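You operate a simulated robot arm through the tools that you are given. There is no shell and no other tool. Be economical: measure what you need, move in short steps, check, and stop when the job is done.

You run a simulated two-armed robot. Do the job below in one go: nothing can be reset, and whatever is moved stays where it is left.

JOB
Take the filter cloth from the top of the packing table and lay it out flat on the top of the model bench.

It is judged by the outcome, as a careful person would: the job done as asked, and still so three seconds after it is handed in. It fails if anything else is knocked over, pushed out of place, dropped, spilled or broken. Flat cloth is picked up by pressing the open fingertips on it (5 to 10 N) and closing them slowly along it; thin cloth reads only 2 to 8 mm in the jaws.

ROBOT AND FRAMES
Two 7-joint arms with two-finger parallel grippers on one trunk, on a base that drives. Base frame: it is fixed to the floor where the robot stands at the start and does not move with it; the origin is under the middle of the robot, x ahead of it, y to its left, z up. Units: m, degrees, N and s.
The left shoulder is at the start at [0.07, 0.163, 1.07], the right one opposite. Places, roughly: top of the model bench [-1.4, 0.4, 0.8]. Payload 3.43 kg a hand.
Tool frame (each hand has its own): the origin (TCP) lies between the finger pads and is the grasp point; the fingertips stand 0.034 m ahead of it; z points along the fingers, y is the line along which they close. Largest opening 0.128 m; finger width 0.024, thickness 0.012; the body of the gripper, 0.048 by 0.13 m, starts 0.096 m behind the TCP.
Orientation is that of the tool frame in the base frame, as a unit quaternion [w, x, y, z]. With the fingers straight down and closing along the base's y, the tool's x points along the base's -x, its y along +y and its z along -z.

CONTROLS
- The arms move only by the tool servo_tool. It takes "left_deltas", "right_deltas" or both (then of equal length, played together; a hand with none holds still); each is a list of rows, each a list of 7 numbers: the opening, from 0 (shut) to 1 (fully open), then the shift along the tool's x, y, z in m, then the turn, a rotation vector about the tool's x, y, z in degrees. In form: [[hand, tx, ty, tz, ax, ay, az], ...]. A call has 1 to 20 rows; each row is the pose to reach, as a shift and turn from the pose commanded when the call began, along the tool's axes at that moment. A row lasts 0.2 s, in which the tool goes at most 0.05 m and 8.6 degrees; a call with a longer step from one row to the next is refused whole, and so is a gripper value outside its range. A pose out of reach is approached as far as the arm can. The call stops where the force on the tool passes 40 N (or 10 N more than at its start, if that is more) or the arm is blocked; 0.2 s more then pass. Each finger travels about 0.153 m/s and halts on what it meets, pressing with about 29 N; the grip force reading is that of the motor and also rises with nothing between the fingers. The clock runs only during rows and for 0.2 s after the last one: add rows that repeat a pose to give the fingers time. The reply holds the time, the measured pose of the TCP, the force on the tool along the base axes, the opening and the grip force, in the units named above and with some noise.
- Cameras (640 x 400 px; columns grow to the right, rows downward): "scene" is now at [0.1377, -0.0009, 1.2963]; the picture's right is [-0.01, -1.00, 0.00], its down [-0.59, 0.01, -0.81] and it looks along [0.81, -0.01, -0.59] (base axes); focal length 256 px, centre (320, 200). "left" rides on the left gripper at [0.076, 0.011, -0.16] in its tool frame; the picture's right is [-0.15, 0.99, 0.00], its down [-0.88, -0.13, -0.46] and it looks along [-0.45, -0.07, 0.89] (tool axes); focal length 234 px, centre (320, 200). "right" rides on the right gripper at [0.076, -0.011, -0.16] in its tool frame; the picture's right is [0.15, 0.99, 0.00], its down [-0.88, 0.13, -0.46] and it looks along [-0.45, 0.07, 0.89] (tool axes); focal length 234 px, centre (320, 200). There is no depth. A picture from a camera that has moved, and an enlarged one, comes with that camera's place and axes in the base frame and with its lens.
- capture(camera): a new picture of that camera. It takes no simulated time.
- raise_lower(by): slides the trunk up (or, below 0, down) by that many m; the arms and the scene camera ride with it, the base frame stays. It gives what a move gives, with no picture.
- steer(legs): drives the robot by 1 to 6 legs, each [ahead, left, turn to the left] in m, m and degrees, along the robot's own axes; the way and the turn of a leg run together, so that a leg with both is an arc; at most 1.5 m and 180 degrees a leg. The arms and the cameras ride along, it lands a little off, and it stops where it bumps. It gives what a move gives.
- head_to(pan, tilt): turns the head with the scene camera to pan (to the left, within 86 degrees either way) and tilt (down, from -29 to 69), counted from straight ahead of the robot. It gives what a move gives.
- inspect(camera, box): a new picture of the part [left, top, right, bottom] of that camera's present view, enlarged. It takes no simulated time.
- sign_off(): hands the job in; it is judged then, once.

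Go step by step. Nothing tells you exact positions but the pictures and the camera data: compare them with the known pose of the tool, close in by small moves and look again before you grip or let go. The budget is 120 turns and 92 pictures, counting those below and the enlarged ones. Unless the task says otherwise, let go and move clear before handing in, and close with one line.

The tools are called after "Emit:" as a command line: name --argument value ..., lists and objects as JSON in quotes. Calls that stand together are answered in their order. servo_tool: Moves the arms, as the interface text tells. Its arguments: {"type":"object","properties":{"left_deltas":{"type":"array"},"right_deltas":{"type":"array"}},"required":[]} The other tools are called the same way: raise_lower (by) slides the trunk up or down; steer (legs) drives the base; head_to (pan, tilt) turns the head that bears the scene camera; capture (camera) takes a picture; inspect (camera, box) takes an enlarged picture of a part of a camera's view; sign_off () hands the job in.

At the start:

```text
time_s: 0.0
left_tool_pos: [0.6208, 0.3081, 0.9954]
left_tcp_rot: [0.0, 0.0, 1.0, 0.0]
left_ft_force: [-0.3, -0.7, 0.4]
left_finger_gap: 0.1279
left_grip_force: 0.0
right_tool_pos: [0.5713, -0.1845, 1.083]
right_tcp_rot: [0.0, 0.001, 1.0, 0.001]
right_ft_force: [0.4, -0.2, 0.0]
right_finger_gap: 0.1279
right_grip_force: 0.1
trunk travel left (down, up): [-0.55, 0.39]
robot x, y, heading: [-0.0003, 0.0007, -0.2]
head pan, tilt: [-0.6, 36.0]
```

scene: 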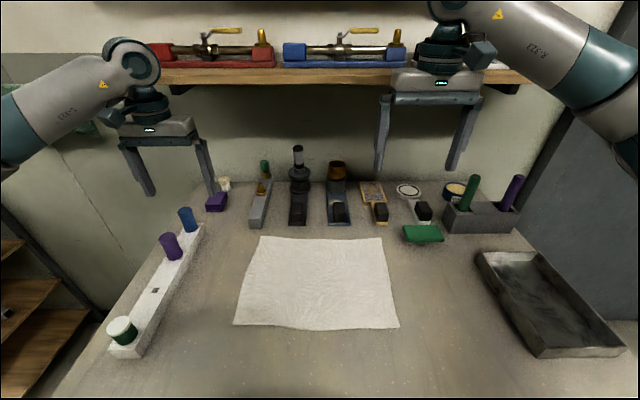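
right: 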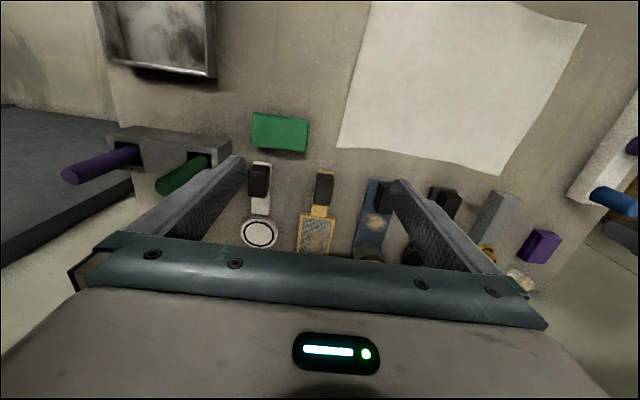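
left: 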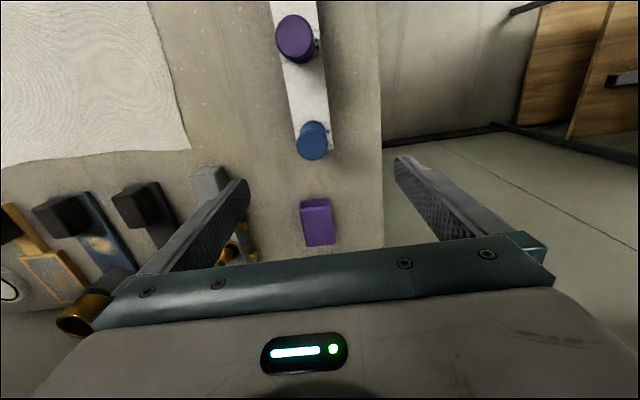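

The cloth is about 0.25 × 0.33 m. Its near edge is at x≈0.395, from y≈+0.165 to -0.157, and that side of the table is clear. I'll grip the near corners, so first I raise and turn the hands to close along x.

Emit:
servo_tool --left_deltas '[[1, 0, 0, -0.04, 0, 0, 0], [1, 0, 0, -0.08, 0, 0, 8.2], [1, 0, 0, -0.08, 0, 0, 16.4], [1, 0, 0, -0.08, 0, 0, 24.6], [1, 0, 0, -0.08, 0, 0, 32.8], [0.8, 0, 0, -0.08, 0, 0, 41], [0.7, 0, 0, -0.08, 0, 0, 49.2], [0.6, 0, 0, -0.08, 0, 0, 57.4], [0.5, 0, 0, -0.08, 0, 0, 65.6], [0.45, 0, 0, -0.08, 0, 0, 73.8], [0.42, 0, 0, -0.08, 0, 0, 82], [0.42, 0, 0, -0.08, 0, 0, 90]]' --right_deltas '[[1, 0, 0, 0, 0, 0, 0], [1, 0, 0, 0, 0, 0, -8.2], [1, 0, 0, 0, 0, 0, -16.4], [1, 0, 0, 0, 0, 0, -24.6], [1, 0, 0, 0, 0, 0, -32.8], [0.8, 0, 0, 0, 0, 0, -41], [0.7, 0, 0, 0, 0, 0, -49.2], [0.6, 0, 0, 0, 0, 0, -57.4], [0.5, 0, 0, 0, 0, 0, -65.6], [0.45, 0, 0, 0, 0, 0, -73.8], [0.42, 0, 0, 0, 0, 0, -82], [0.42, 0, 0, 0, 0, 0, -90]]'

Emit:
steer --legs '[[-0.15, 0, 0]]'

Emit:
capture --camera "scene"

Emit:
capture --camera "left"

```text
time_s: 2.6
left_tool_pos: [0.4292, 0.1634, 1.0386]
left_tcp_rot: [0.001, 0.702, 0.713, 0.001]
left_ft_force: [0.4, 0.4, -0.3]
left_finger_gap: 0.0539
left_grip_force: 0.1
left hand out of reach, approached as far as the arm can: row 6, 7, 8, 9, 10, 11, 12
right_tool_pos: [0.4476, -0.1202, 1.0582]
right_tcp_rot: [0.002, -0.703, 0.711, -0.001]
right_ft_force: [0.4, -0.1, 1.4]
right_finger_gap: 0.054
right_grip_force: 0.0
right hand out of reach, approached as far as the arm can: row 9, 10, 11, 12
trunk travel left (down, up): [-0.55, 0.39]
robot x, y, heading: [0.0026, -0.0004, -0.0]
head pan, tilt: [-0.6, 36.0]
```

```text
time_s: 4.0
left_tool_pos: [0.2784, 0.1627, 1.0396]
left_tcp_rot: [0.002, 0.7, 0.714, 0.001]
left_ft_force: [0.2, 0.3, -0.6]
left_finger_gap: 0.0537
left_grip_force: 0.1
right_tool_pos: [0.2977, -0.1194, 1.0584]
right_tcp_rot: [0.001, -0.703, 0.711, -0.001]
right_ft_force: [1.0, 0.5, 0.1]
right_finger_gap: 0.0539
right_grip_force: 0.0
trunk travel left (down, up): [-0.55, 0.39]
robot x, y, heading: [-0.1485, 0.0041, 0.1]
head pan, tilt: [-0.6, 36.0]
```

```text
88 pictures are left
camera scene: at [-0.0134, -0.0008, 1.2964], right [-0.01, -1.0, 0.0], down [-0.59, 0.01, -0.81], along [0.81, -0.01, -0.59], focal length 256 px, centre (320, 200)
```

scene: 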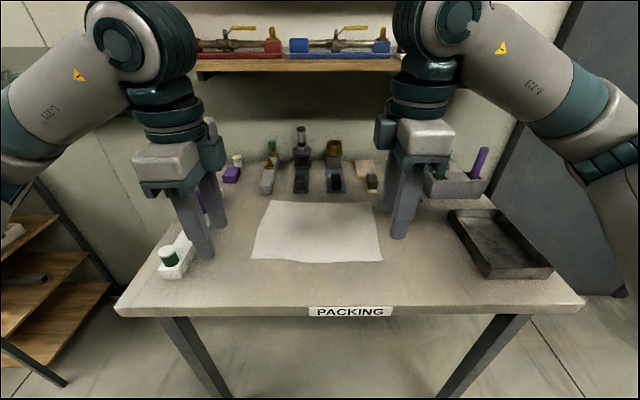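

```text
87 pictures are left
camera left: at [0.2885, 0.2393, 1.1981], right [0.99, -0.13, 0.0], down [-0.12, -0.88, 0.45], along [-0.05, -0.45, -0.89], focal length 234 px, centre (320, 200)
```

left: 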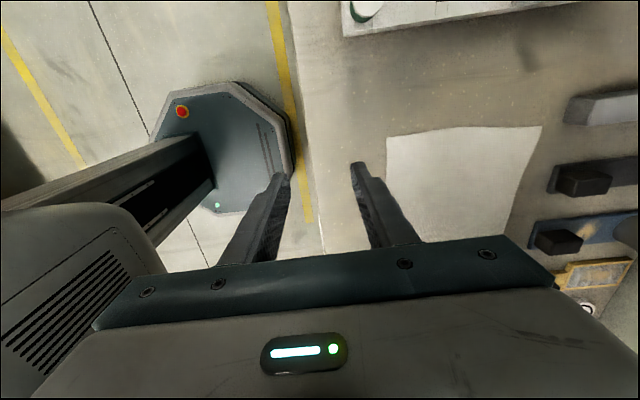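

Turned this way the hands don't reach as far, and the near edge lies at x≈0.40–0.41. I'll test a move forward and down to see how the pose is commanded.

Emit:
servo_tool --left_deltas '[[0.42, 0, 0, 0.04, 0, 0, 0], [0.42, 0, 0, 0.08, 0, 0, 0], [0.42, 0, 0.03, 0.1, 0, 0, 0], [0.42, 0, 0.06, 0.1, 0, 0, 0]]' --right_deltas '[[0.42, 0, 0, 0.04, 0, 0, 0], [0.42, 0, 0, 0.08, 0, 0, 0], [0.42, 0, -0.03, 0.1, 0, 0, 0], [0.42, 0, -0.06, 0.1, 0, 0, 0]]'

```text
time_s: 5.0
left_tool_pos: [0.2891, 0.15, 0.9456]
left_tcp_rot: [0.002, 0.699, 0.715, 0.003]
left_ft_force: [0.2, 0.9, 0.1]
left_finger_gap: 0.0538
left_grip_force: 0.1
left hand out of reach, approached as far as the arm can: row 3, 4
right_tool_pos: [0.311, -0.1036, 0.9619]
right_tcp_rot: [0.002, -0.702, 0.712, -0.002]
right_ft_force: [-0.3, 0.5, 0.0]
right_finger_gap: 0.054
right_grip_force: 0.0
right hand out of reach, approached as far as the arm can: row 3, 4
trunk travel left (down, up): [-0.55, 0.39]
robot x, y, heading: [-0.1538, -0.0001, -0.0]
head pan, tilt: [-0.6, 36.0]
```

Reach is limited with this yaw, so I'll turn both hands the other way and see whether that gives more.

Emit:
servo_tool --left_deltas '[[0.42, 0, 0, 0, 0, 0, -8.5], [0.42, 0, 0, 0, 0, 0, -17], [0.42, 0, 0, 0, 0, 0, -25.5], [0.42, 0, 0, 0, 0, 0, -34], [0.42, 0, 0, 0, 0, 0, -42.5], [0.42, 0, 0, 0, 0, 0, -51], [0.42, 0, 0, 0, 0, 0, -59.5], [0.42, 0, 0, 0, 0, 0, -68], [0.42, 0, 0.02, 0, 0, 0, -76.5], [0.42, 0, 0.04, 0, 0, 0, -85], [0.42, 0, 0.06, 0, 0, 0, -93.5], [0.42, 0, 0.08, 0, 0, 0, -102], [0.42, 0, 0.1, 0, 0, 0, -110.5], [0.42, 0, 0.12, 0, 0, 0, -119], [0.42, 0, 0.14, 0, 0, 0, -127.5], [0.42, 0, 0.16, 0, 0, 0, -136], [0.42, 0, 0.16, 0, 0, 0, -144.5], [0.42, 0, 0.16, 0, 0, 0, -153], [0.42, 0, 0.16, 0, 0, 0, -161.5], [0.42, 0, 0.16, 0, 0, 0, -170]]' --right_deltas '[[0.42, 0, 0, 0, 0, 0, 8.5], [0.42, 0, 0, 0, 0, 0, 17], [0.42, 0, 0, 0, 0, 0, 25.5], [0.42, 0, 0, 0, 0, 0, 34], [0.42, 0, 0, 0, 0, 0, 42.5], [0.42, 0, 0, 0, 0, 0, 51], [0.42, 0, 0, 0, 0, 0, 59.5], [0.42, 0, 0, 0, 0, 0, 68], [0.42, 0, -0.02, 0, 0, 0, 76.5], [0.42, 0, -0.04, 0, 0, 0, 85], [0.42, 0, -0.06, 0, 0, 0, 93.5], [0.42, 0, -0.08, 0, 0, 0, 102], [0.42, 0, -0.1, 0, 0, 0, 110.5], [0.42, 0, -0.12, 0, 0, 0, 119], [0.42, 0, -0.14, 0, 0, 0, 127.5], [0.42, 0, -0.14, 0, 0, 0, 136], [0.42, 0, -0.14, 0, 0, 0, 144.5], [0.42, 0, -0.14, 0, 0, 0, 153], [0.42, 0, -0.14, 0, 0, 0, 161.5], [0.42, 0, -0.14, 0, 0, 0, 170]]'

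Emit:
capture --camera "scene"

```text
time_s: 9.2
left_tool_pos: [0.4503, 0.1521, 0.9453]
left_tcp_rot: [0.003, -0.652, 0.758, -0.001]
left_ft_force: [0.7, -0.2, 0.0]
left_finger_gap: 0.0537
left_grip_force: 0.1
right_tool_pos: [0.451, -0.1066, 0.96]
right_tcp_rot: [0.001, 0.648, 0.762, 0.001]
right_ft_force: [0.5, 0.6, -0.2]
right_finger_gap: 0.0536
right_grip_force: 0.0
trunk travel left (down, up): [-0.55, 0.39]
robot x, y, heading: [-0.1516, -0.0013, -0.1]
head pan, tilt: [-0.6, 36.0]
```

```text
86 pictures are left
camera scene: at [-0.0126, -0.0008, 1.2963], right [-0.01, -1.0, 0.0], down [-0.59, 0.01, -0.81], along [0.81, -0.01, -0.59], focal length 256 px, centre (320, 200)
```

scene: 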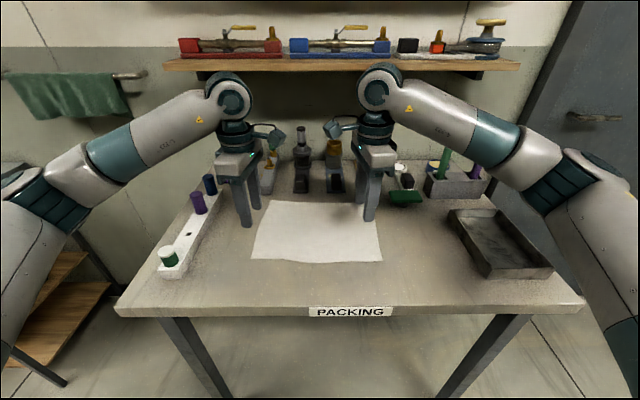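

The other yaw reaches well. Now I square up the hands over the near corners and lower to about 25 mm above the cloth, then look.

Emit:
servo_tool --left_deltas '[[0.42, 0.01, -0.004, 0.03, 0, 0, -4.3], [0.42, 0.021, -0.008, 0.06, 0, 0, -8.6], [0.42, 0.021, -0.008, 0.085, 0, 0, -8.6], [0.42, 0.021, -0.008, 0.085, 0, 0, -8.6]]' --right_deltas '[[0.42, -0.01, -0.004, 0.03, 0, 0, 4.6], [0.42, -0.02, -0.008, 0.06, 0, 0, 9.2], [0.42, -0.02, -0.008, 0.1, 0, 0, 9.2], [0.42, -0.02, -0.008, 0.1, 0, 0, 9.2]]'

Emit:
capture --camera "left"

Emit:
capture --camera "right"

Emit:
inspect --camera "scene" --box '[200, 180, 440, 330]'

```text
time_s: 9.9
left_tool_pos: [0.4546, 0.132, 0.8855]
left_tcp_rot: [0.004, -0.705, 0.709, -0.006]
left_ft_force: [-3.4, -0.3, 10.0]
left_finger_gap: 0.0022
left_grip_force: 10.9
right_tool_pos: [0.447, -0.1263, 0.8852]
right_tcp_rot: [0.001, 0.706, 0.709, 0.001]
right_ft_force: [-1.8, -0.4, 5.9]
right_finger_gap: 0.0543
right_grip_force: 0.2
trunk travel left (down, up): [-0.55, 0.39]
robot x, y, heading: [-0.1466, 0.0013, 0.2]
head pan, tilt: [-0.6, 36.0]
stopped in row 3 (left hand): the force on the tool passed its limit (the readings are from after the stop); the commanded pose is now the measured one
```

```text
85 pictures are left
camera left: at [0.4422, 0.0559, 1.0447], right [-0.99, 0.15, -0.01], down [0.13, 0.88, 0.45], along [0.08, 0.45, -0.89], focal length 234 px, centre (320, 200)
```

left: 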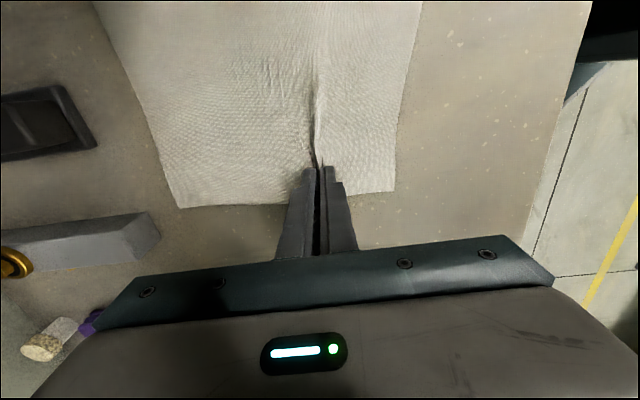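

```text
84 pictures are left
camera right: at [0.4366, -0.0501, 1.0453], right [0.99, 0.15, 0.0], down [0.13, -0.88, 0.46], along [0.07, -0.45, -0.89], focal length 234 px, centre (320, 200)
```

right: 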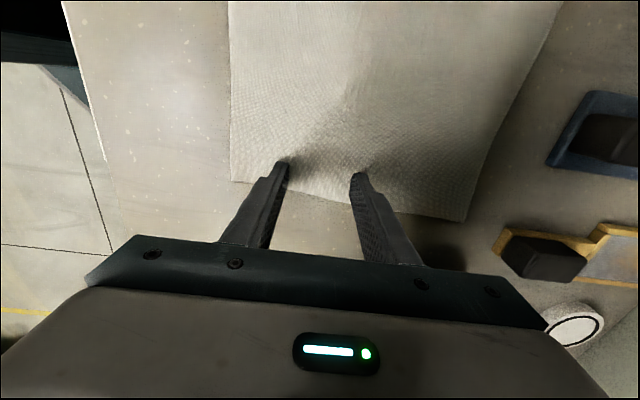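

```text
2.67 times, centred on (320, 255) of scene
camera zoom: at [-0.0133, -0.0003, 1.2965], right [-0.01, -1.0, 0.0], down [-0.59, 0.0, -0.81], along [0.81, -0.01, -0.59], focal length 682 px, centre (320, 53)
```

zoom: 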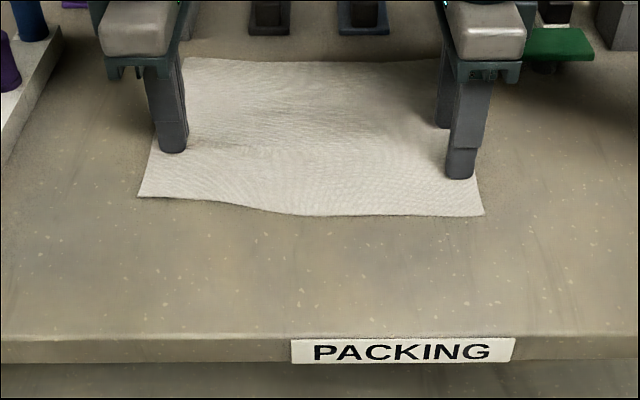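

The table top is really at about z=0.85. Contact came early, and the left fingers closed on the cloth some 5 cm in from the edge. I'll reopen the left hand, lift both, and shift towards the near edge and slightly inward.

Emit:
servo_tool --left_deltas '[[0.2, 0, 0, 0, 0, 0, 0], [0.42, 0, 0, 0, 0, 0, 0], [0.42, 0, 0, 0, 0, 0, 0], [0.42, 0, 0, -0.02, 0, 0, 0], [0.42, 0.006, 0.017, -0.025, 0, 0, 0], [0.42, 0.012, 0.034, -0.025, 0, 0, 0], [0.42, 0.012, 0.034, -0.02, 0, 0, 0], [0.42, 0.012, 0.034, -0.02, 0, 0, 0]]' --right_deltas '[[0.42, 0, 0, 0, 0, 0, 0], [0.42, 0, 0, 0, 0, 0, 0], [0.42, 0, 0, 0, 0, 0, 0], [0.42, 0, 0, -0.02, 0, 0, 0], [0.42, 0.005, -0.018, -0.025, 0, 0, 0], [0.42, 0.01, -0.037, -0.025, 0, 0, 0], [0.42, 0.01, -0.037, -0.02, 0, 0, 0], [0.42, 0.01, -0.037, -0.02, 0, 0, 0]]'

Emit:
capture --camera "left"

Emit:
capture --camera "right"

```text
time_s: 11.7
left_tool_pos: [0.4213, 0.1186, 0.9035]
left_tcp_rot: [0.004, -0.706, 0.708, -0.005]
left_ft_force: [-1.0, 0.4, -0.1]
left_finger_gap: 0.0538
left_grip_force: 0.1
right_tool_pos: [0.4094, -0.1168, 0.9045]
right_tcp_rot: [0.001, 0.706, 0.708, 0.0]
right_ft_force: [-0.2, 0.0, -0.3]
right_finger_gap: 0.054
right_grip_force: 0.1
trunk travel left (down, up): [-0.55, 0.39]
robot x, y, heading: [-0.1494, -0.0014, 0.1]
head pan, tilt: [-0.6, 36.0]
```

```text
82 pictures are left
camera left: at [0.4088, 0.0432, 1.0621], right [-0.99, 0.15, -0.01], down [0.13, 0.88, 0.46], along [0.08, 0.45, -0.89], focal length 234 px, centre (320, 200)
```

left: 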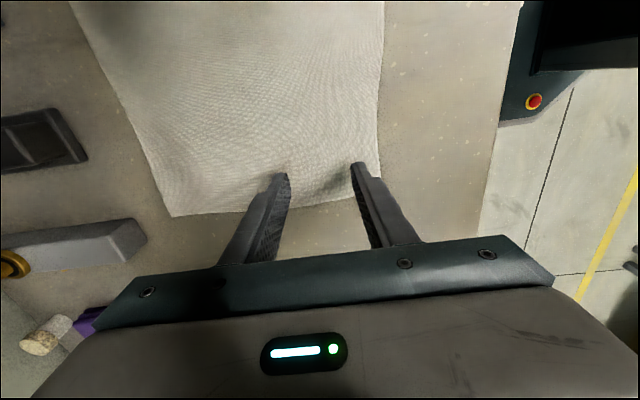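

```text
81 pictures are left
camera right: at [0.3991, -0.0398, 1.0641], right [0.99, 0.15, 0.0], down [0.13, -0.88, 0.46], along [0.07, -0.45, -0.89], focal length 234 px, centre (320, 200)
```

right: 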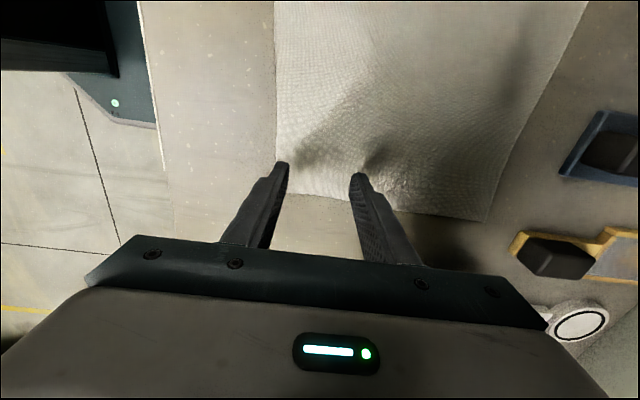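

The fingers now straddle the cloth about 2 cm inside the near edge on both sides. I lower gently to contact and read the force.

Emit:
servo_tool --left_deltas '[[0.42, 0, 0, 0.008, 0, 0, 0], [0.42, 0, 0, 0.014, 0, 0, 0], [0.42, 0, 0, 0.018, 0, 0, 0], [0.42, 0, 0, 0.018, 0, 0, 0]]' --right_deltas '[[0.42, 0, 0, 0.008, 0, 0, 0], [0.42, 0, 0, 0.014, 0, 0, 0], [0.42, 0, 0, 0.018, 0, 0, 0], [0.42, 0, 0, 0.018, 0, 0, 0]]'

```text
time_s: 12.7
left_tool_pos: [0.4211, 0.1204, 0.8858]
left_tcp_rot: [0.004, -0.706, 0.709, -0.006]
left_ft_force: [0.5, 1.2, 4.7]
left_finger_gap: 0.0534
left_grip_force: 0.1
right_tool_pos: [0.4098, -0.1157, 0.8861]
right_tcp_rot: [0.001, 0.706, 0.708, 0.001]
right_ft_force: [-0.3, 0.0, 0.3]
right_finger_gap: 0.0536
right_grip_force: 0.0
trunk travel left (down, up): [-0.55, 0.39]
robot x, y, heading: [-0.1516, 0.0029, 0.1]
head pan, tilt: [-0.6, 36.0]
```

Left is at 4.7 N and right is just short of contact. I press a touch more and close slowly on both sides.

Emit:
servo_tool --left_deltas '[[0.42, 0, 0, 0.0005, 0, 0, 0], [0.42, 0, 0, 0.001, 0, 0, 0], [0.38, 0, 0, 0.001, 0, 0, 0], [0.34, 0, 0, 0.001, 0, 0, 0], [0.3, 0, 0, 0.001, 0, 0, 0], [0.26, 0, 0, 0.001, 0, 0, 0], [0.22, 0, 0, 0.001, 0, 0, 0], [0.18, 0, 0, 0.001, 0, 0, 0], [0.14, 0, 0, 0.001, 0, 0, 0], [0.1, 0, 0, 0.001, 0, 0, 0], [0.06, 0, 0, 0.001, 0, 0, 0], [0.03, 0, 0, 0.001, 0, 0, 0], [0, 0, 0, 0.001, 0, 0, 0], [0, 0, 0, 0.001, 0, 0, 0], [0, 0, 0, 0.001, 0, 0, 0]]' --right_deltas '[[0.42, 0, 0, 0.0015, 0, 0, 0], [0.42, 0, 0, 0.0025, 0, 0, 0], [0.38, 0, 0, 0.0025, 0, 0, 0], [0.34, 0, 0, 0.0025, 0, 0, 0], [0.3, 0, 0, 0.0025, 0, 0, 0], [0.26, 0, 0, 0.0025, 0, 0, 0], [0.22, 0, 0, 0.0025, 0, 0, 0], [0.18, 0, 0, 0.0025, 0, 0, 0], [0.14, 0, 0, 0.0025, 0, 0, 0], [0.1, 0, 0, 0.0025, 0, 0, 0], [0.06, 0, 0, 0.0025, 0, 0, 0], [0.03, 0, 0, 0.0025, 0, 0, 0], [0, 0, 0, 0.0025, 0, 0, 0], [0, 0, 0, 0.0025, 0, 0, 0], [0, 0, 0, 0.0025, 0, 0, 0]]'

Emit:
capture --camera "left"

Emit:
capture --camera "right"

```text
time_s: 15.9
left_tool_pos: [0.4197, 0.1197, 0.8859]
left_tcp_rot: [0.005, -0.706, 0.708, -0.006]
left_ft_force: [0.6, -1.6, 1.1]
left_finger_gap: 0.0021
left_grip_force: 28.8
right_tool_pos: [0.4089, -0.1165, 0.8866]
right_tcp_rot: [0.002, 0.706, 0.709, 0.002]
right_ft_force: [-2.7, 1.0, 23.0]
right_finger_gap: 0.0021
right_grip_force: 29.2
trunk travel left (down, up): [-0.55, 0.39]
robot x, y, heading: [-0.1467, -0.0028, -0.0]
head pan, tilt: [-0.6, 36.0]
```

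```text
80 pictures are left
camera left: at [0.4069, 0.0441, 1.0446], right [-0.99, 0.15, -0.01], down [0.13, 0.88, 0.46], along [0.08, 0.45, -0.89], focal length 234 px, centre (320, 200)
```

left: 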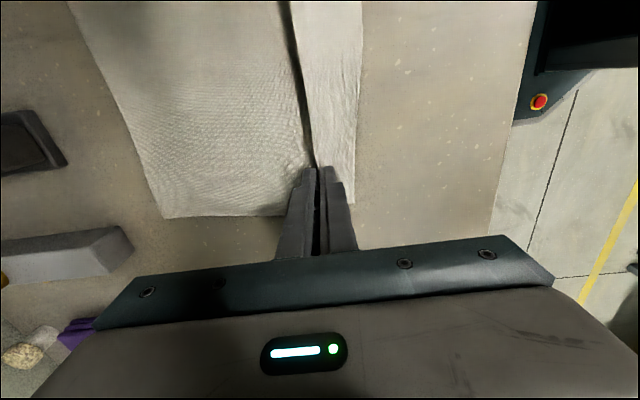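

```text
79 pictures are left
camera right: at [0.3986, -0.0397, 1.0451], right [0.99, 0.15, 0.0], down [0.13, -0.88, 0.46], along [0.07, -0.45, -0.89], focal length 234 px, centre (320, 200)
```

right: 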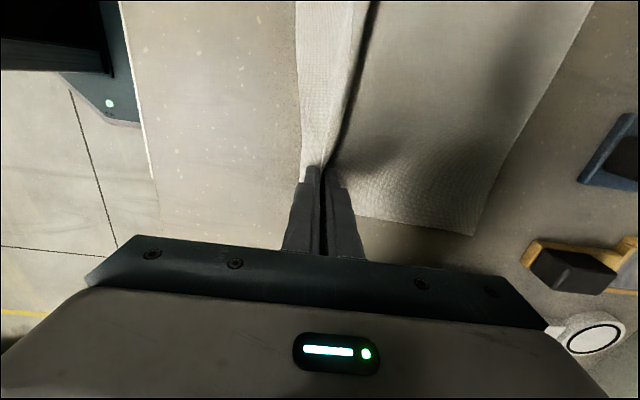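

Both hands have pinched a fold along the near edge (2.1 mm). I lift both straight up, a little at first, then check.

Emit:
servo_tool --left_deltas '[[0, 0, 0, -0.01, 0, 0, 0], [0, 0, 0, -0.03, 0, 0, 0], [0, 0, 0, -0.05, 0, 0, 0], [0, 0, 0, -0.07, 0, 0, 0], [0, 0, 0, -0.09, 0, 0, 0], [0, 0, 0, -0.11, 0, 0, 0], [0, 0, 0, -0.13, 0, 0, 0], [0, 0, 0, -0.15, 0, 0, 0]]' --right_deltas '[[0, 0, 0, -0.01, 0, 0, 0], [0, 0, 0, -0.03, 0, 0, 0], [0, 0, 0, -0.05, 0, 0, 0], [0, 0, 0, -0.07, 0, 0, 0], [0, 0, 0, -0.09, 0, 0, 0], [0, 0, 0, -0.11, 0, 0, 0], [0, 0, 0, -0.13, 0, 0, 0], [0, 0, 0, -0.15, 0, 0, 0]]'

Emit:
capture --camera "scene"

```text
time_s: 17.7
left_tool_pos: [0.4208, 0.1197, 1.036]
left_tcp_rot: [0.004, -0.705, 0.709, -0.006]
left_ft_force: [-0.1, -1.3, -1.3]
left_finger_gap: 0.0023
left_grip_force: 28.5
right_tool_pos: [0.4093, -0.1175, 1.0356]
right_tcp_rot: [0.001, 0.706, 0.708, 0.002]
right_ft_force: [-0.1, 1.0, -0.6]
right_finger_gap: 0.0024
right_grip_force: 29.6
trunk travel left (down, up): [-0.55, 0.39]
robot x, y, heading: [-0.15, 0.0021, 0.2]
head pan, tilt: [-0.6, 36.0]
```

```text
78 pictures are left
camera scene: at [-0.0135, -0.0007, 1.2964], right [-0.01, -1.0, 0.0], down [-0.59, 0.0, -0.81], along [0.81, -0.01, -0.59], focal length 256 px, centre (320, 200)
```

scene: 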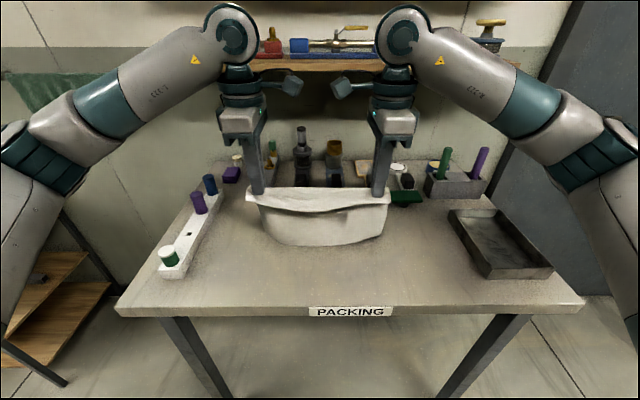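

The cloth hangs from both hands. I'll raise the trunk, back away from the table, and look to both sides before turning.

Emit:
raise_lower --by 0.15

Emit:
steer --legs '[[-0.3, 0, 0]]'

Emit:
head_to --pan 85 --tilt 25

Emit:
capture --camera "scene"

Emit:
head_to --pan -85 --tilt 25

Emit:
capture --camera "scene"

```text
time_s: 19.4
left_tool_pos: [0.4213, 0.1194, 1.1853]
left_tcp_rot: [0.004, -0.706, 0.708, -0.006]
left_ft_force: [0.2, -1.2, 0.6]
left_finger_gap: 0.0021
left_grip_force: 29.2
right_tool_pos: [0.4109, -0.1178, 1.1859]
right_tcp_rot: [0.001, 0.706, 0.708, 0.001]
right_ft_force: [-0.3, 1.8, 0.0]
right_finger_gap: 0.0021
right_grip_force: 29.3
trunk travel left (down, up): [-0.7, 0.24]
robot x, y, heading: [-0.1527, 0.001, 0.2]
head pan, tilt: [-0.6, 36.0]
```

```text
time_s: 21.5
left_tool_pos: [0.1254, 0.1197, 1.1856]
left_tcp_rot: [0.003, -0.707, 0.707, -0.005]
left_ft_force: [-0.1, -0.2, 0.4]
left_finger_gap: 0.0022
left_grip_force: 29.4
right_tool_pos: [0.1171, -0.1169, 1.1846]
right_tcp_rot: [0.001, 0.705, 0.709, 0.001]
right_ft_force: [-0.2, 0.9, 0.2]
right_finger_gap: 0.0027
right_grip_force: 28.6
trunk travel left (down, up): [-0.7, 0.24]
robot x, y, heading: [-0.445, -0.0025, 0.4]
head pan, tilt: [-0.6, 36.0]
```

```text
time_s: 23.1
left_tool_pos: [0.1259, 0.1189, 1.1868]
left_tcp_rot: [-0.004, 0.707, -0.707, 0.005]
left_ft_force: [-0.4, -1.6, -0.7]
left_finger_gap: 0.0023
left_grip_force: 29.7
right_tool_pos: [0.1166, -0.118, 1.1843]
right_tcp_rot: [0.0, 0.705, 0.709, 0.001]
right_ft_force: [0.1, 1.6, 0.7]
right_finger_gap: 0.0022
right_grip_force: 28.6
trunk travel left (down, up): [-0.7, 0.24]
robot x, y, heading: [-0.4468, -0.0043, 0.6]
head pan, tilt: [85.0, 25.0]
```

```text
77 pictures are left
camera scene: at [-0.3874, 0.0909, 1.4635], right [1.0, -0.08, 0.0], down [-0.04, -0.42, -0.91], along [0.07, 0.9, -0.42], focal length 256 px, centre (320, 200)
```

scene: 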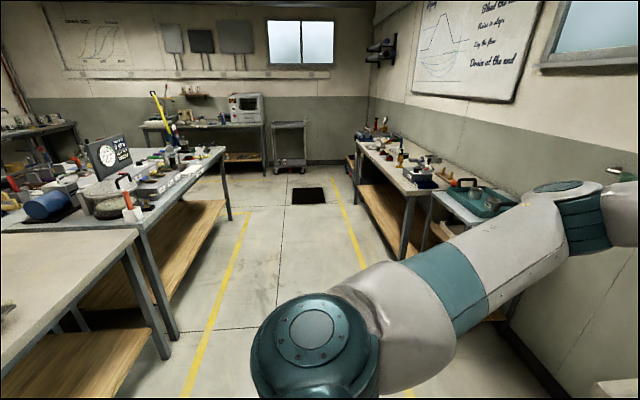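

```text
time_s: 25.7
left_tool_pos: [0.1253, 0.1195, 1.1849]
left_tcp_rot: [0.004, -0.707, 0.707, -0.004]
left_ft_force: [0.0, -0.1, -0.3]
left_finger_gap: 0.0023
left_grip_force: 28.4
right_tool_pos: [0.1153, -0.1171, 1.1852]
right_tcp_rot: [0.001, 0.705, 0.71, 0.001]
right_ft_force: [-0.4, 0.7, 0.4]
right_finger_gap: 0.0023
right_grip_force: 28.8
trunk travel left (down, up): [-0.7, 0.24]
robot x, y, heading: [-0.4448, 0.0005, 0.3]
head pan, tilt: [-85.0, 25.0]
```

```text
76 pictures are left
camera scene: at [-0.3866, -0.0926, 1.4636], right [-1.0, -0.09, 0.0], down [-0.04, 0.42, -0.91], along [0.08, -0.9, -0.42], focal length 256 px, centre (320, 200)
```

scene: 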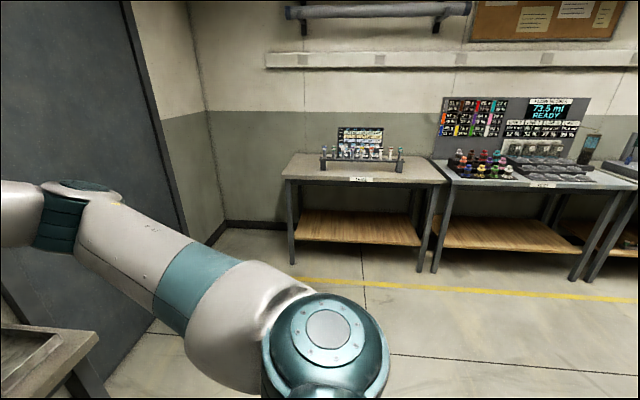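

The model bench seems to be the light one behind, with its near edge at about x=-1.15. The right side is roomy, so I turn right 90° first and look.

Emit:
steer --legs '[[0, 0, -90]]'

Emit:
head_to --pan -84 --tilt 35

Emit:
capture --camera "scene"

```text
time_s: 29.9
left_tool_pos: [-0.3182, -0.57, 1.1864]
left_tcp_rot: [-0.001, -0.006, 1.0, -0.005]
left_ft_force: [-2.2, -0.1, 0.4]
left_finger_gap: 0.0022
left_grip_force: 28.5
right_tool_pos: [-0.5558, -0.564, 1.1852]
right_tcp_rot: [0.001, 1.0, 0.009, 0.0]
right_ft_force: [0.8, 0.2, 0.9]
right_finger_gap: 0.0025
right_grip_force: 29.0
trunk travel left (down, up): [-0.7, 0.24]
robot x, y, heading: [-0.4476, -0.0021, -89.2]
head pan, tilt: [-85.0, 25.0]
```

```text
time_s: 30.6
left_tool_pos: [-0.3201, -0.57, 1.1865]
left_tcp_rot: [-0.002, -0.005, 1.0, -0.007]
left_ft_force: [-1.1, -0.4, -0.5]
left_finger_gap: 0.0021
left_grip_force: 29.1
right_tool_pos: [-0.5553, -0.5649, 1.1861]
right_tcp_rot: [0.001, 1.0, 0.008, 0.0]
right_ft_force: [1.5, -0.1, -0.7]
right_finger_gap: 0.0021
right_grip_force: 28.8
trunk travel left (down, up): [-0.7, 0.24]
robot x, y, heading: [-0.446, -0.0006, -89.1]
head pan, tilt: [-84.0, 35.0]
```

```text
75 pictures are left
camera scene: at [-0.5323, -0.0621, 1.4478], right [-0.12, 0.99, 0.0], down [0.57, 0.07, -0.82], along [-0.81, -0.1, -0.57], focal length 256 px, centre (320, 200)
```

scene: 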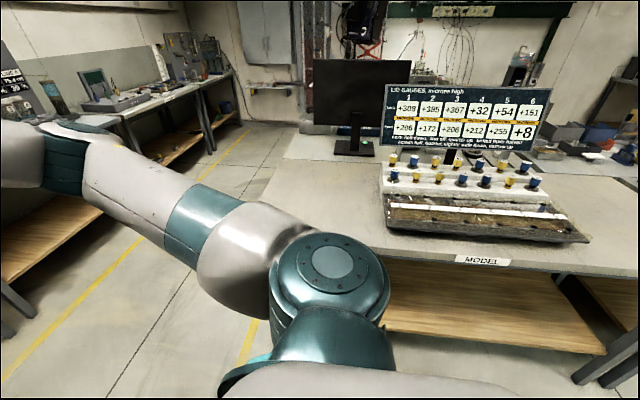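

The MODEL bench has apparatus in the middle and a monitor behind-left, with what looks like free top at its left end (y≈-0.35 to 0.05). I turn to face it and look.

Emit:
steer --legs '[[0, 0, -90.9]]'

Emit:
head_to --pan 0 --tilt 33

Emit:
capture --camera "scene"

```text
time_s: 34.9
left_tool_pos: [-1.0182, -0.1129, 1.188]
left_tcp_rot: [-0.005, 0.714, 0.701, -0.003]
left_ft_force: [-0.4, 1.9, -0.2]
left_finger_gap: 0.002
left_grip_force: 29.0
right_tool_pos: [-1.005, 0.1246, 1.185]
right_tcp_rot: [-0.001, -0.703, 0.711, 0.001]
right_ft_force: [0.1, -2.6, 0.8]
right_finger_gap: 0.0025
right_grip_force: 29.0
trunk travel left (down, up): [-0.7, 0.24]
robot x, y, heading: [-0.4446, -0.0002, 179.2]
head pan, tilt: [-84.0, 35.0]
```

```text
time_s: 36.4
left_tool_pos: [-1.0165, -0.1131, 1.1868]
left_tcp_rot: [-0.006, 0.713, 0.701, -0.004]
left_ft_force: [0.2, 2.4, -0.1]
left_finger_gap: 0.0021
left_grip_force: 28.8
right_tool_pos: [-1.0036, 0.1238, 1.184]
right_tcp_rot: [0.0, -0.703, 0.711, 0.0]
right_ft_force: [-0.6, -1.7, -0.1]
right_finger_gap: 0.0024
right_grip_force: 28.7
trunk travel left (down, up): [-0.7, 0.24]
robot x, y, heading: [-0.4476, -0.0022, 179.3]
head pan, tilt: [0.0, 33.0]
```

```text
74 pictures are left
camera scene: at [-0.5851, 0.0005, 1.4509], right [0.01, 1.0, 0.0], down [0.54, -0.01, -0.84], along [-0.84, 0.01, -0.54], focal length 256 px, centre (320, 200)
```

scene: 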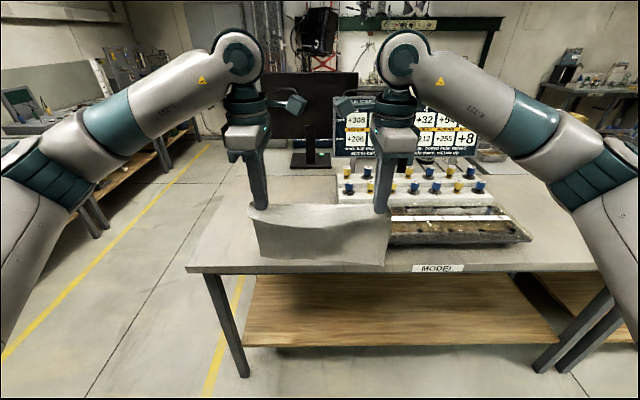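

There's free bench between the left end (y≈-0.40) and the model (y≈0.05). I shift left 0.185 and ahead 0.32 so the cloth hangs over that area, then look.

Emit:
steer --legs '[[0, 0.185, 0.7], [0.32, 0, 0]]'

Emit:
head_to --pan 0 --tilt 45

Emit:
capture --camera "scene"

Emit:
capture --camera "right"

Emit:
capture --camera "left"

```text
time_s: 39.7
left_tool_pos: [-1.3324, -0.3057, 1.1854]
left_tcp_rot: [-0.004, 0.71, 0.705, -0.003]
left_ft_force: [-0.3, 2.5, 0.5]
left_finger_gap: 0.0022
left_grip_force: 28.4
right_tool_pos: [-1.3216, -0.0702, 1.1857]
right_tcp_rot: [0.002, 0.707, -0.707, -0.002]
right_ft_force: [0.6, -1.6, -0.9]
right_finger_gap: 0.0022
right_grip_force: 29.5
trunk travel left (down, up): [-0.7, 0.24]
robot x, y, heading: [-0.7599, -0.1911, 179.9]
head pan, tilt: [0.0, 33.0]
```

```text
time_s: 40.4
left_tool_pos: [-1.3332, -0.3072, 1.1851]
left_tcp_rot: [-0.005, 0.709, 0.705, -0.004]
left_ft_force: [0.1, 1.7, 0.3]
left_finger_gap: 0.0024
left_grip_force: 28.8
right_tool_pos: [-1.3237, -0.0703, 1.1845]
right_tcp_rot: [-0.001, -0.707, 0.707, 0.001]
right_ft_force: [0.5, -1.7, -0.2]
right_finger_gap: 0.0023
right_grip_force: 29.0
trunk travel left (down, up): [-0.7, 0.24]
robot x, y, heading: [-0.761, -0.1895, 179.9]
head pan, tilt: [0.0, 45.0]
```

```text
73 pictures are left
camera scene: at [-0.8941, -0.1895, 1.4329], right [0.0, 1.0, 0.0], down [0.71, 0.0, -0.71], along [-0.71, 0.0, -0.71], focal length 256 px, centre (320, 200)
```

scene: 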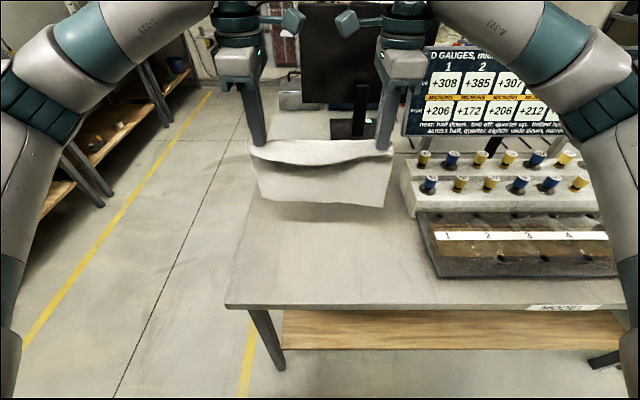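

```text
72 pictures are left
camera right: at [-1.3096, -0.145, 1.3446], right [-0.99, -0.15, 0.0], down [-0.13, 0.88, 0.46], along [-0.07, 0.45, -0.89], focal length 234 px, centre (320, 200)
```

right: 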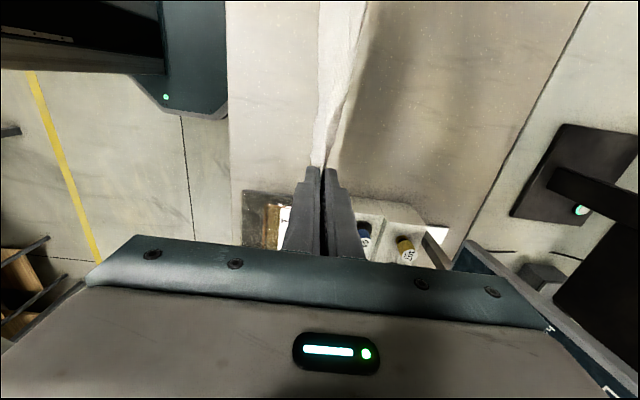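

```text
71 pictures are left
camera left: at [-1.3184, -0.2314, 1.345], right [0.99, -0.15, -0.01], down [-0.13, -0.88, 0.46], along [-0.08, -0.45, -0.89], focal length 234 px, centre (320, 200)
```

left: 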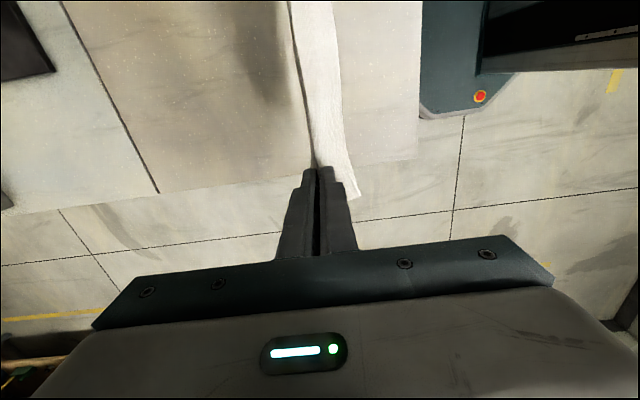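

The free area is y≈-0.42 to 0.11 and x≈-1.15 to -1.77, and the cloth hangs about 17 cm below the fingertips. I reach forward, then lower the trunk until the hanging edge nearly touches.

Emit:
servo_tool --left_deltas '[[0, 0, -0.02, 0, 0, 0, 0], [0, 0, -0.04, 0, 0, 0, 0], [0, 0, -0.06, 0, 0, 0, 0], [0, 0, -0.08, 0, 0, 0, 0], [0, 0, -0.1, 0, 0, 0, 0], [0, 0, -0.1, 0, 0, 0, 0]]' --right_deltas '[[0, 0, 0.022, 0, 0, 0, 0], [0, 0, 0.044, 0, 0, 0, 0], [0, 0, 0.066, 0, 0, 0, 0], [0, 0, 0.088, 0, 0, 0, 0], [0, 0, 0.11, 0, 0, 0, 0], [0, 0, 0.11, 0, 0, 0, 0]]'

Emit:
raise_lower --by -0.12

Emit:
capture --camera "scene"

```text
time_s: 41.8
left_tool_pos: [-1.4325, -0.3069, 1.1888]
left_tcp_rot: [-0.006, 0.71, 0.704, -0.004]
left_ft_force: [0.6, 2.1, -0.4]
left_finger_gap: 0.0025
left_grip_force: 29.3
right_tool_pos: [-1.4325, -0.0702, 1.1854]
right_tcp_rot: [-0.002, -0.706, 0.708, 0.001]
right_ft_force: [-0.1, -0.8, 0.5]
right_finger_gap: 0.0024
right_grip_force: 28.8
trunk travel left (down, up): [-0.7, 0.24]
robot x, y, heading: [-0.7622, -0.1894, 179.9]
head pan, tilt: [0.0, 45.0]
```

```text
time_s: 43.3
left_tool_pos: [-1.4327, -0.3058, 1.0687]
left_tcp_rot: [-0.005, 0.709, 0.705, -0.004]
left_ft_force: [-0.4, 1.6, 0.1]
left_finger_gap: 0.0019
left_grip_force: 28.8
right_tool_pos: [-1.4336, -0.0693, 1.0658]
right_tcp_rot: [0.0, 0.707, -0.707, -0.001]
right_ft_force: [0.5, -2.1, 0.8]
right_finger_gap: 0.0022
right_grip_force: 29.2
trunk travel left (down, up): [-0.58, 0.36]
robot x, y, heading: [-0.7611, -0.1862, 179.9]
head pan, tilt: [0.0, 45.0]
```

```text
70 pictures are left
camera scene: at [-0.8932, -0.1895, 1.3131], right [0.0, 1.0, 0.0], down [0.71, 0.0, -0.71], along [-0.71, 0.0, -0.71], focal length 256 px, centre (320, 200)
```

scene: 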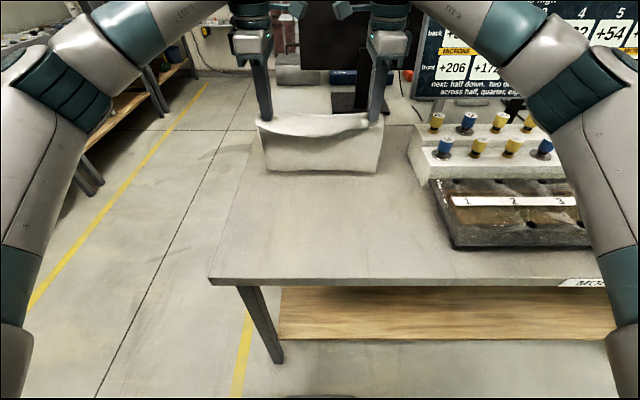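

The hanging edge is now just above the surface. I lower while drawing the hands back toward the robot so the cloth is laid down from its far edge, stopping a little above the bench.

Emit:
servo_tool --left_deltas '[[0, 0, 0, 0.01, 0, 0, 0], [0, 0, 0.005, 0.02, 0, 0, 0], [0, 0, 0.015, 0.03, 0, 0, 0], [0, 0, 0.03, 0.035, 0, 0, 0], [0, 0, 0.045, 0.042, 0, 0, 0], [0, 0, 0.06, 0.05, 0, 0, 0], [0, 0, 0.075, 0.058, 0, 0, 0], [0, 0, 0.09, 0.068, 0, 0, 0], [0, 0, 0.105, 0.079, 0, 0, 0], [0, 0, 0.118, 0.09, 0, 0, 0], [0, 0, 0.13, 0.103, 0, 0, 0], [0, 0, 0.14, 0.116, 0, 0, 0], [0, 0, 0.15, 0.128, 0, 0, 0], [0, 0, 0.157, 0.14, 0, 0, 0], [0, 0, 0.164, 0.15, 0, 0, 0], [0, 0, 0.17, 0.158, 0, 0, 0]]' --right_deltas '[[0, 0, 0, 0.01, 0, 0, 0], [0, 0, -0.005, 0.02, 0, 0, 0], [0, 0, -0.015, 0.03, 0, 0, 0], [0, 0, -0.03, 0.035, 0, 0, 0], [0, 0, -0.045, 0.042, 0, 0, 0], [0, 0, -0.06, 0.05, 0, 0, 0], [0, 0, -0.075, 0.058, 0, 0, 0], [0, 0, -0.09, 0.068, 0, 0, 0], [0, 0, -0.105, 0.079, 0, 0, 0], [0, 0, -0.118, 0.09, 0, 0, 0], [0, 0, -0.13, 0.103, 0, 0, 0], [0, 0, -0.14, 0.116, 0, 0, 0], [0, 0, -0.15, 0.128, 0, 0, 0], [0, 0, -0.157, 0.14, 0, 0, 0], [0, 0, -0.164, 0.15, 0, 0, 0], [0, 0, -0.17, 0.156, 0, 0, 0]]'

Emit:
capture --camera "scene"

Emit:
capture --camera "left"

Emit:
capture --camera "right"

```text
time_s: 46.7
left_tool_pos: [-1.264, -0.3072, 0.9063]
left_tcp_rot: [-0.006, 0.71, 0.705, -0.003]
left_ft_force: [-0.3, 1.8, 0.0]
left_finger_gap: 0.0022
left_grip_force: 29.0
right_tool_pos: [-1.2638, -0.07, 0.909]
right_tcp_rot: [0.001, 0.707, -0.707, -0.002]
right_ft_force: [0.2, -2.5, 0.6]
right_finger_gap: 0.0021
right_grip_force: 29.1
trunk travel left (down, up): [-0.58, 0.36]
robot x, y, heading: [-0.7645, -0.1917, 179.7]
head pan, tilt: [0.0, 45.0]
```

```text
69 pictures are left
camera scene: at [-0.8934, -0.1894, 1.313], right [0.0, 1.0, 0.0], down [0.71, 0.0, -0.71], along [-0.71, 0.0, -0.71], focal length 256 px, centre (320, 200)
```

scene: 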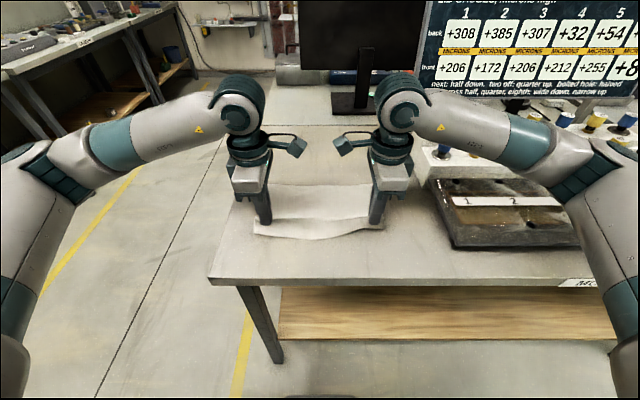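

```text
68 pictures are left
camera left: at [-1.2496, -0.2324, 1.0661], right [0.99, -0.15, -0.01], down [-0.13, -0.88, 0.45], along [-0.08, -0.45, -0.89], focal length 234 px, centre (320, 200)
```

left: 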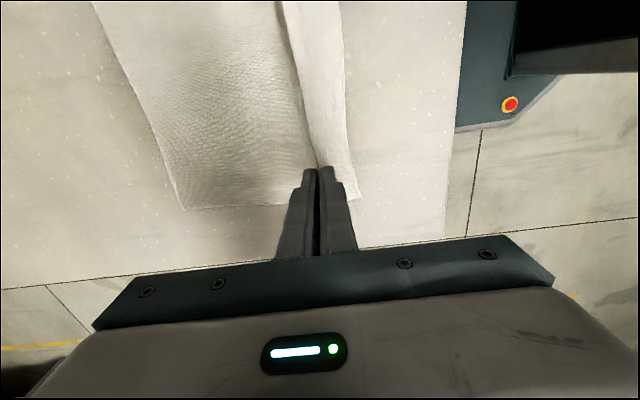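

```text
67 pictures are left
camera right: at [-1.2501, -0.1449, 1.0694], right [-0.99, -0.15, 0.0], down [-0.13, 0.88, 0.46], along [-0.07, 0.45, -0.89], focal length 234 px, centre (320, 200)
```

right: 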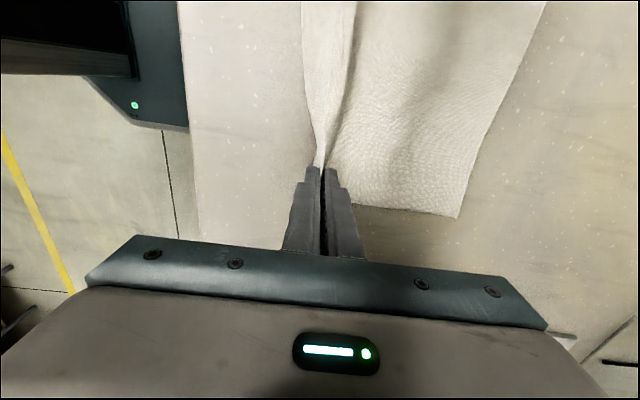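

The cloth is lying out well. I bring the fingertips down to the bench gently, drawing back 1 cm to keep it taut.

Emit:
servo_tool --left_deltas '[[0, 0, 0.005, 0.006, 0, 0, 0], [0, 0, 0.01, 0.012, 0, 0, 0], [0, 0, 0.01, 0.016, 0, 0, 0], [0, 0, 0.01, 0.019, 0, 0, 0], [0, 0, 0.01, 0.019, 0, 0, 0]]' --right_deltas '[[0, 0, -0.005, 0.006, 0, 0, 0], [0, 0, -0.01, 0.012, 0, 0, 0], [0, 0, -0.01, 0.018, 0, 0, 0], [0, 0, -0.01, 0.021, 0, 0, 0], [0, 0, -0.01, 0.021, 0, 0, 0]]'

```text
time_s: 47.9
left_tool_pos: [-1.2539, -0.307, 0.8867]
left_tcp_rot: [-0.005, 0.71, 0.704, -0.005]
left_ft_force: [0.2, 2.3, 1.2]
left_finger_gap: 0.0022
left_grip_force: 29.1
right_tool_pos: [-1.2519, -0.0703, 0.8886]
right_tcp_rot: [0.0, 0.707, -0.707, 0.0]
right_ft_force: [-0.5, -3.2, 1.4]
right_finger_gap: 0.0023
right_grip_force: 28.5
trunk travel left (down, up): [-0.58, 0.36]
robot x, y, heading: [-0.757, -0.1872, 179.9]
head pan, tilt: [0.0, 45.0]
```

Emit:
servo_tool --left_deltas '[[0, 0, 0, 0.001, 0, 0, 0], [0, 0, 0, 0.002, 0, 0, 0], [0, 0, 0, 0.002, 0, 0, 0]]' --right_deltas '[[0, 0, 0, 0.0015, 0, 0, 0], [0, 0, 0, 0.003, 0, 0, 0], [0, 0, 0, 0.003, 0, 0, 0]]'

```text
time_s: 48.7
left_tool_pos: [-1.2528, -0.3075, 0.8862]
left_tcp_rot: [-0.005, 0.71, 0.704, -0.005]
left_ft_force: [0.0, 2.8, 1.0]
left_finger_gap: 0.0022
left_grip_force: 29.4
right_tool_pos: [-1.2528, -0.0691, 0.8859]
right_tcp_rot: [0.002, 0.707, -0.707, 0.0]
right_ft_force: [-1.5, -1.8, 12.0]
right_finger_gap: 0.0024
right_grip_force: 29.2
trunk travel left (down, up): [-0.58, 0.36]
robot x, y, heading: [-0.7616, -0.192, 180.1]
head pan, tilt: [0.0, 45.0]
```

Right presses 12 N and left is about to touch. I even them out and open slowly along the cloth, reversing the pick.

Emit:
servo_tool --left_deltas '[[0, 0, 0, 0.0015, 0, 0, 0], [0, 0, 0, 0.0015, 0, 0, 0], [0.04, 0, 0, 0.0015, 0, 0, 0], [0.08, 0, 0, 0.0015, 0, 0, 0], [0.12, 0, 0, 0.0015, 0, 0, 0], [0.16, 0, 0, 0.0015, 0, 0, 0], [0.2, 0, 0, 0.0015, 0, 0, 0], [0.24, 0, 0, 0.0015, 0, 0, 0], [0.28, 0, 0, 0.0015, 0, 0, 0], [0.32, 0, 0, 0.0015, 0, 0, 0], [0.36, 0, 0, 0.0015, 0, 0, 0], [0.4, 0, 0, 0.0015, 0, 0, 0], [0.44, 0, 0, 0.0015, 0, 0, 0], [0.44, 0, 0, 0.0015, 0, 0, 0]]' --right_deltas '[[0, 0, 0, -0.0005, 0, 0, 0], [0, 0, 0, -0.0005, 0, 0, 0], [0.04, 0, 0, -0.0005, 0, 0, 0], [0.08, 0, 0, -0.0005, 0, 0, 0], [0.12, 0, 0, -0.0005, 0, 0, 0], [0.16, 0, 0, -0.0005, 0, 0, 0], [0.2, 0, 0, -0.0005, 0, 0, 0], [0.24, 0, 0, -0.0005, 0, 0, 0], [0.28, 0, 0, -0.0005, 0, 0, 0], [0.32, 0, 0, -0.0005, 0, 0, 0], [0.36, 0, 0, -0.0005, 0, 0, 0], [0.4, 0, 0, -0.0005, 0, 0, 0], [0.44, 0, 0, -0.0005, 0, 0, 0], [0.44, 0, 0, -0.0005, 0, 0, 0]]'

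Emit:
capture --camera "left"

Emit:
capture --camera "right"

Emit:
inspect --camera "scene" --box '[200, 150, 440, 300]'

```text
time_s: 51.7
left_tool_pos: [-1.2527, -0.3082, 0.8846]
left_tcp_rot: [-0.006, 0.71, 0.705, -0.004]
left_ft_force: [-5.4, -0.7, 24.1]
left_finger_gap: 0.0529
left_grip_force: 0.1
right_tool_pos: [-1.2518, -0.0704, 0.8858]
right_tcp_rot: [0.001, 0.707, -0.707, -0.002]
right_ft_force: [-0.7, 0.5, 6.8]
right_finger_gap: 0.0556
right_grip_force: 0.0
trunk travel left (down, up): [-0.58, 0.36]
robot x, y, heading: [-0.7613, -0.19, 179.9]
head pan, tilt: [0.0, 45.0]
```

```text
66 pictures are left
camera left: at [-1.2377, -0.2322, 1.0446], right [0.99, -0.15, -0.01], down [-0.13, -0.88, 0.46], along [-0.08, -0.45, -0.89], focal length 234 px, centre (320, 200)
```

left: 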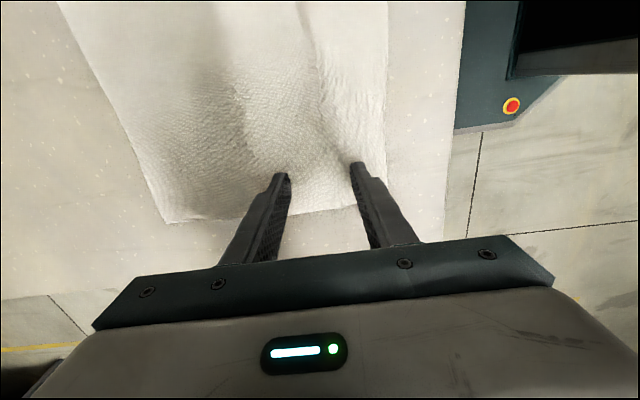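

```text
65 pictures are left
camera right: at [-1.2385, -0.1444, 1.0461], right [-0.99, -0.15, 0.0], down [-0.13, 0.88, 0.46], along [-0.07, 0.45, -0.89], focal length 234 px, centre (320, 200)
```

right: 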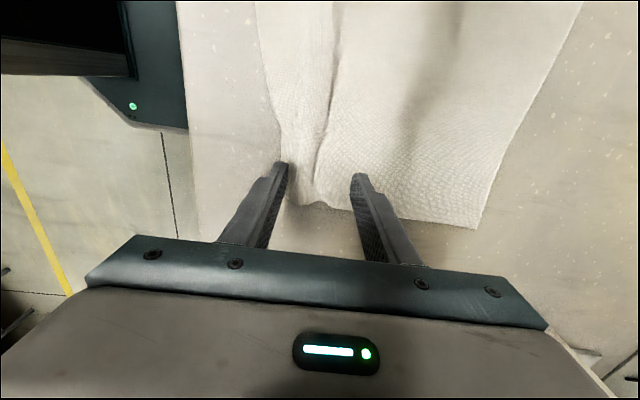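

```text
2.67 times, centred on (320, 225) of scene
camera zoom: at [-0.8919, -0.1892, 1.3132], right [0.0, 1.0, 0.0], down [0.71, 0.0, -0.71], along [-0.71, 0.0, -0.71], focal length 682 px, centre (320, 133)
```

zoom: 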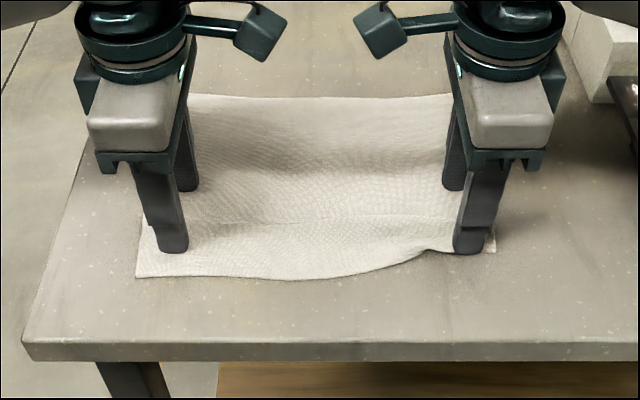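

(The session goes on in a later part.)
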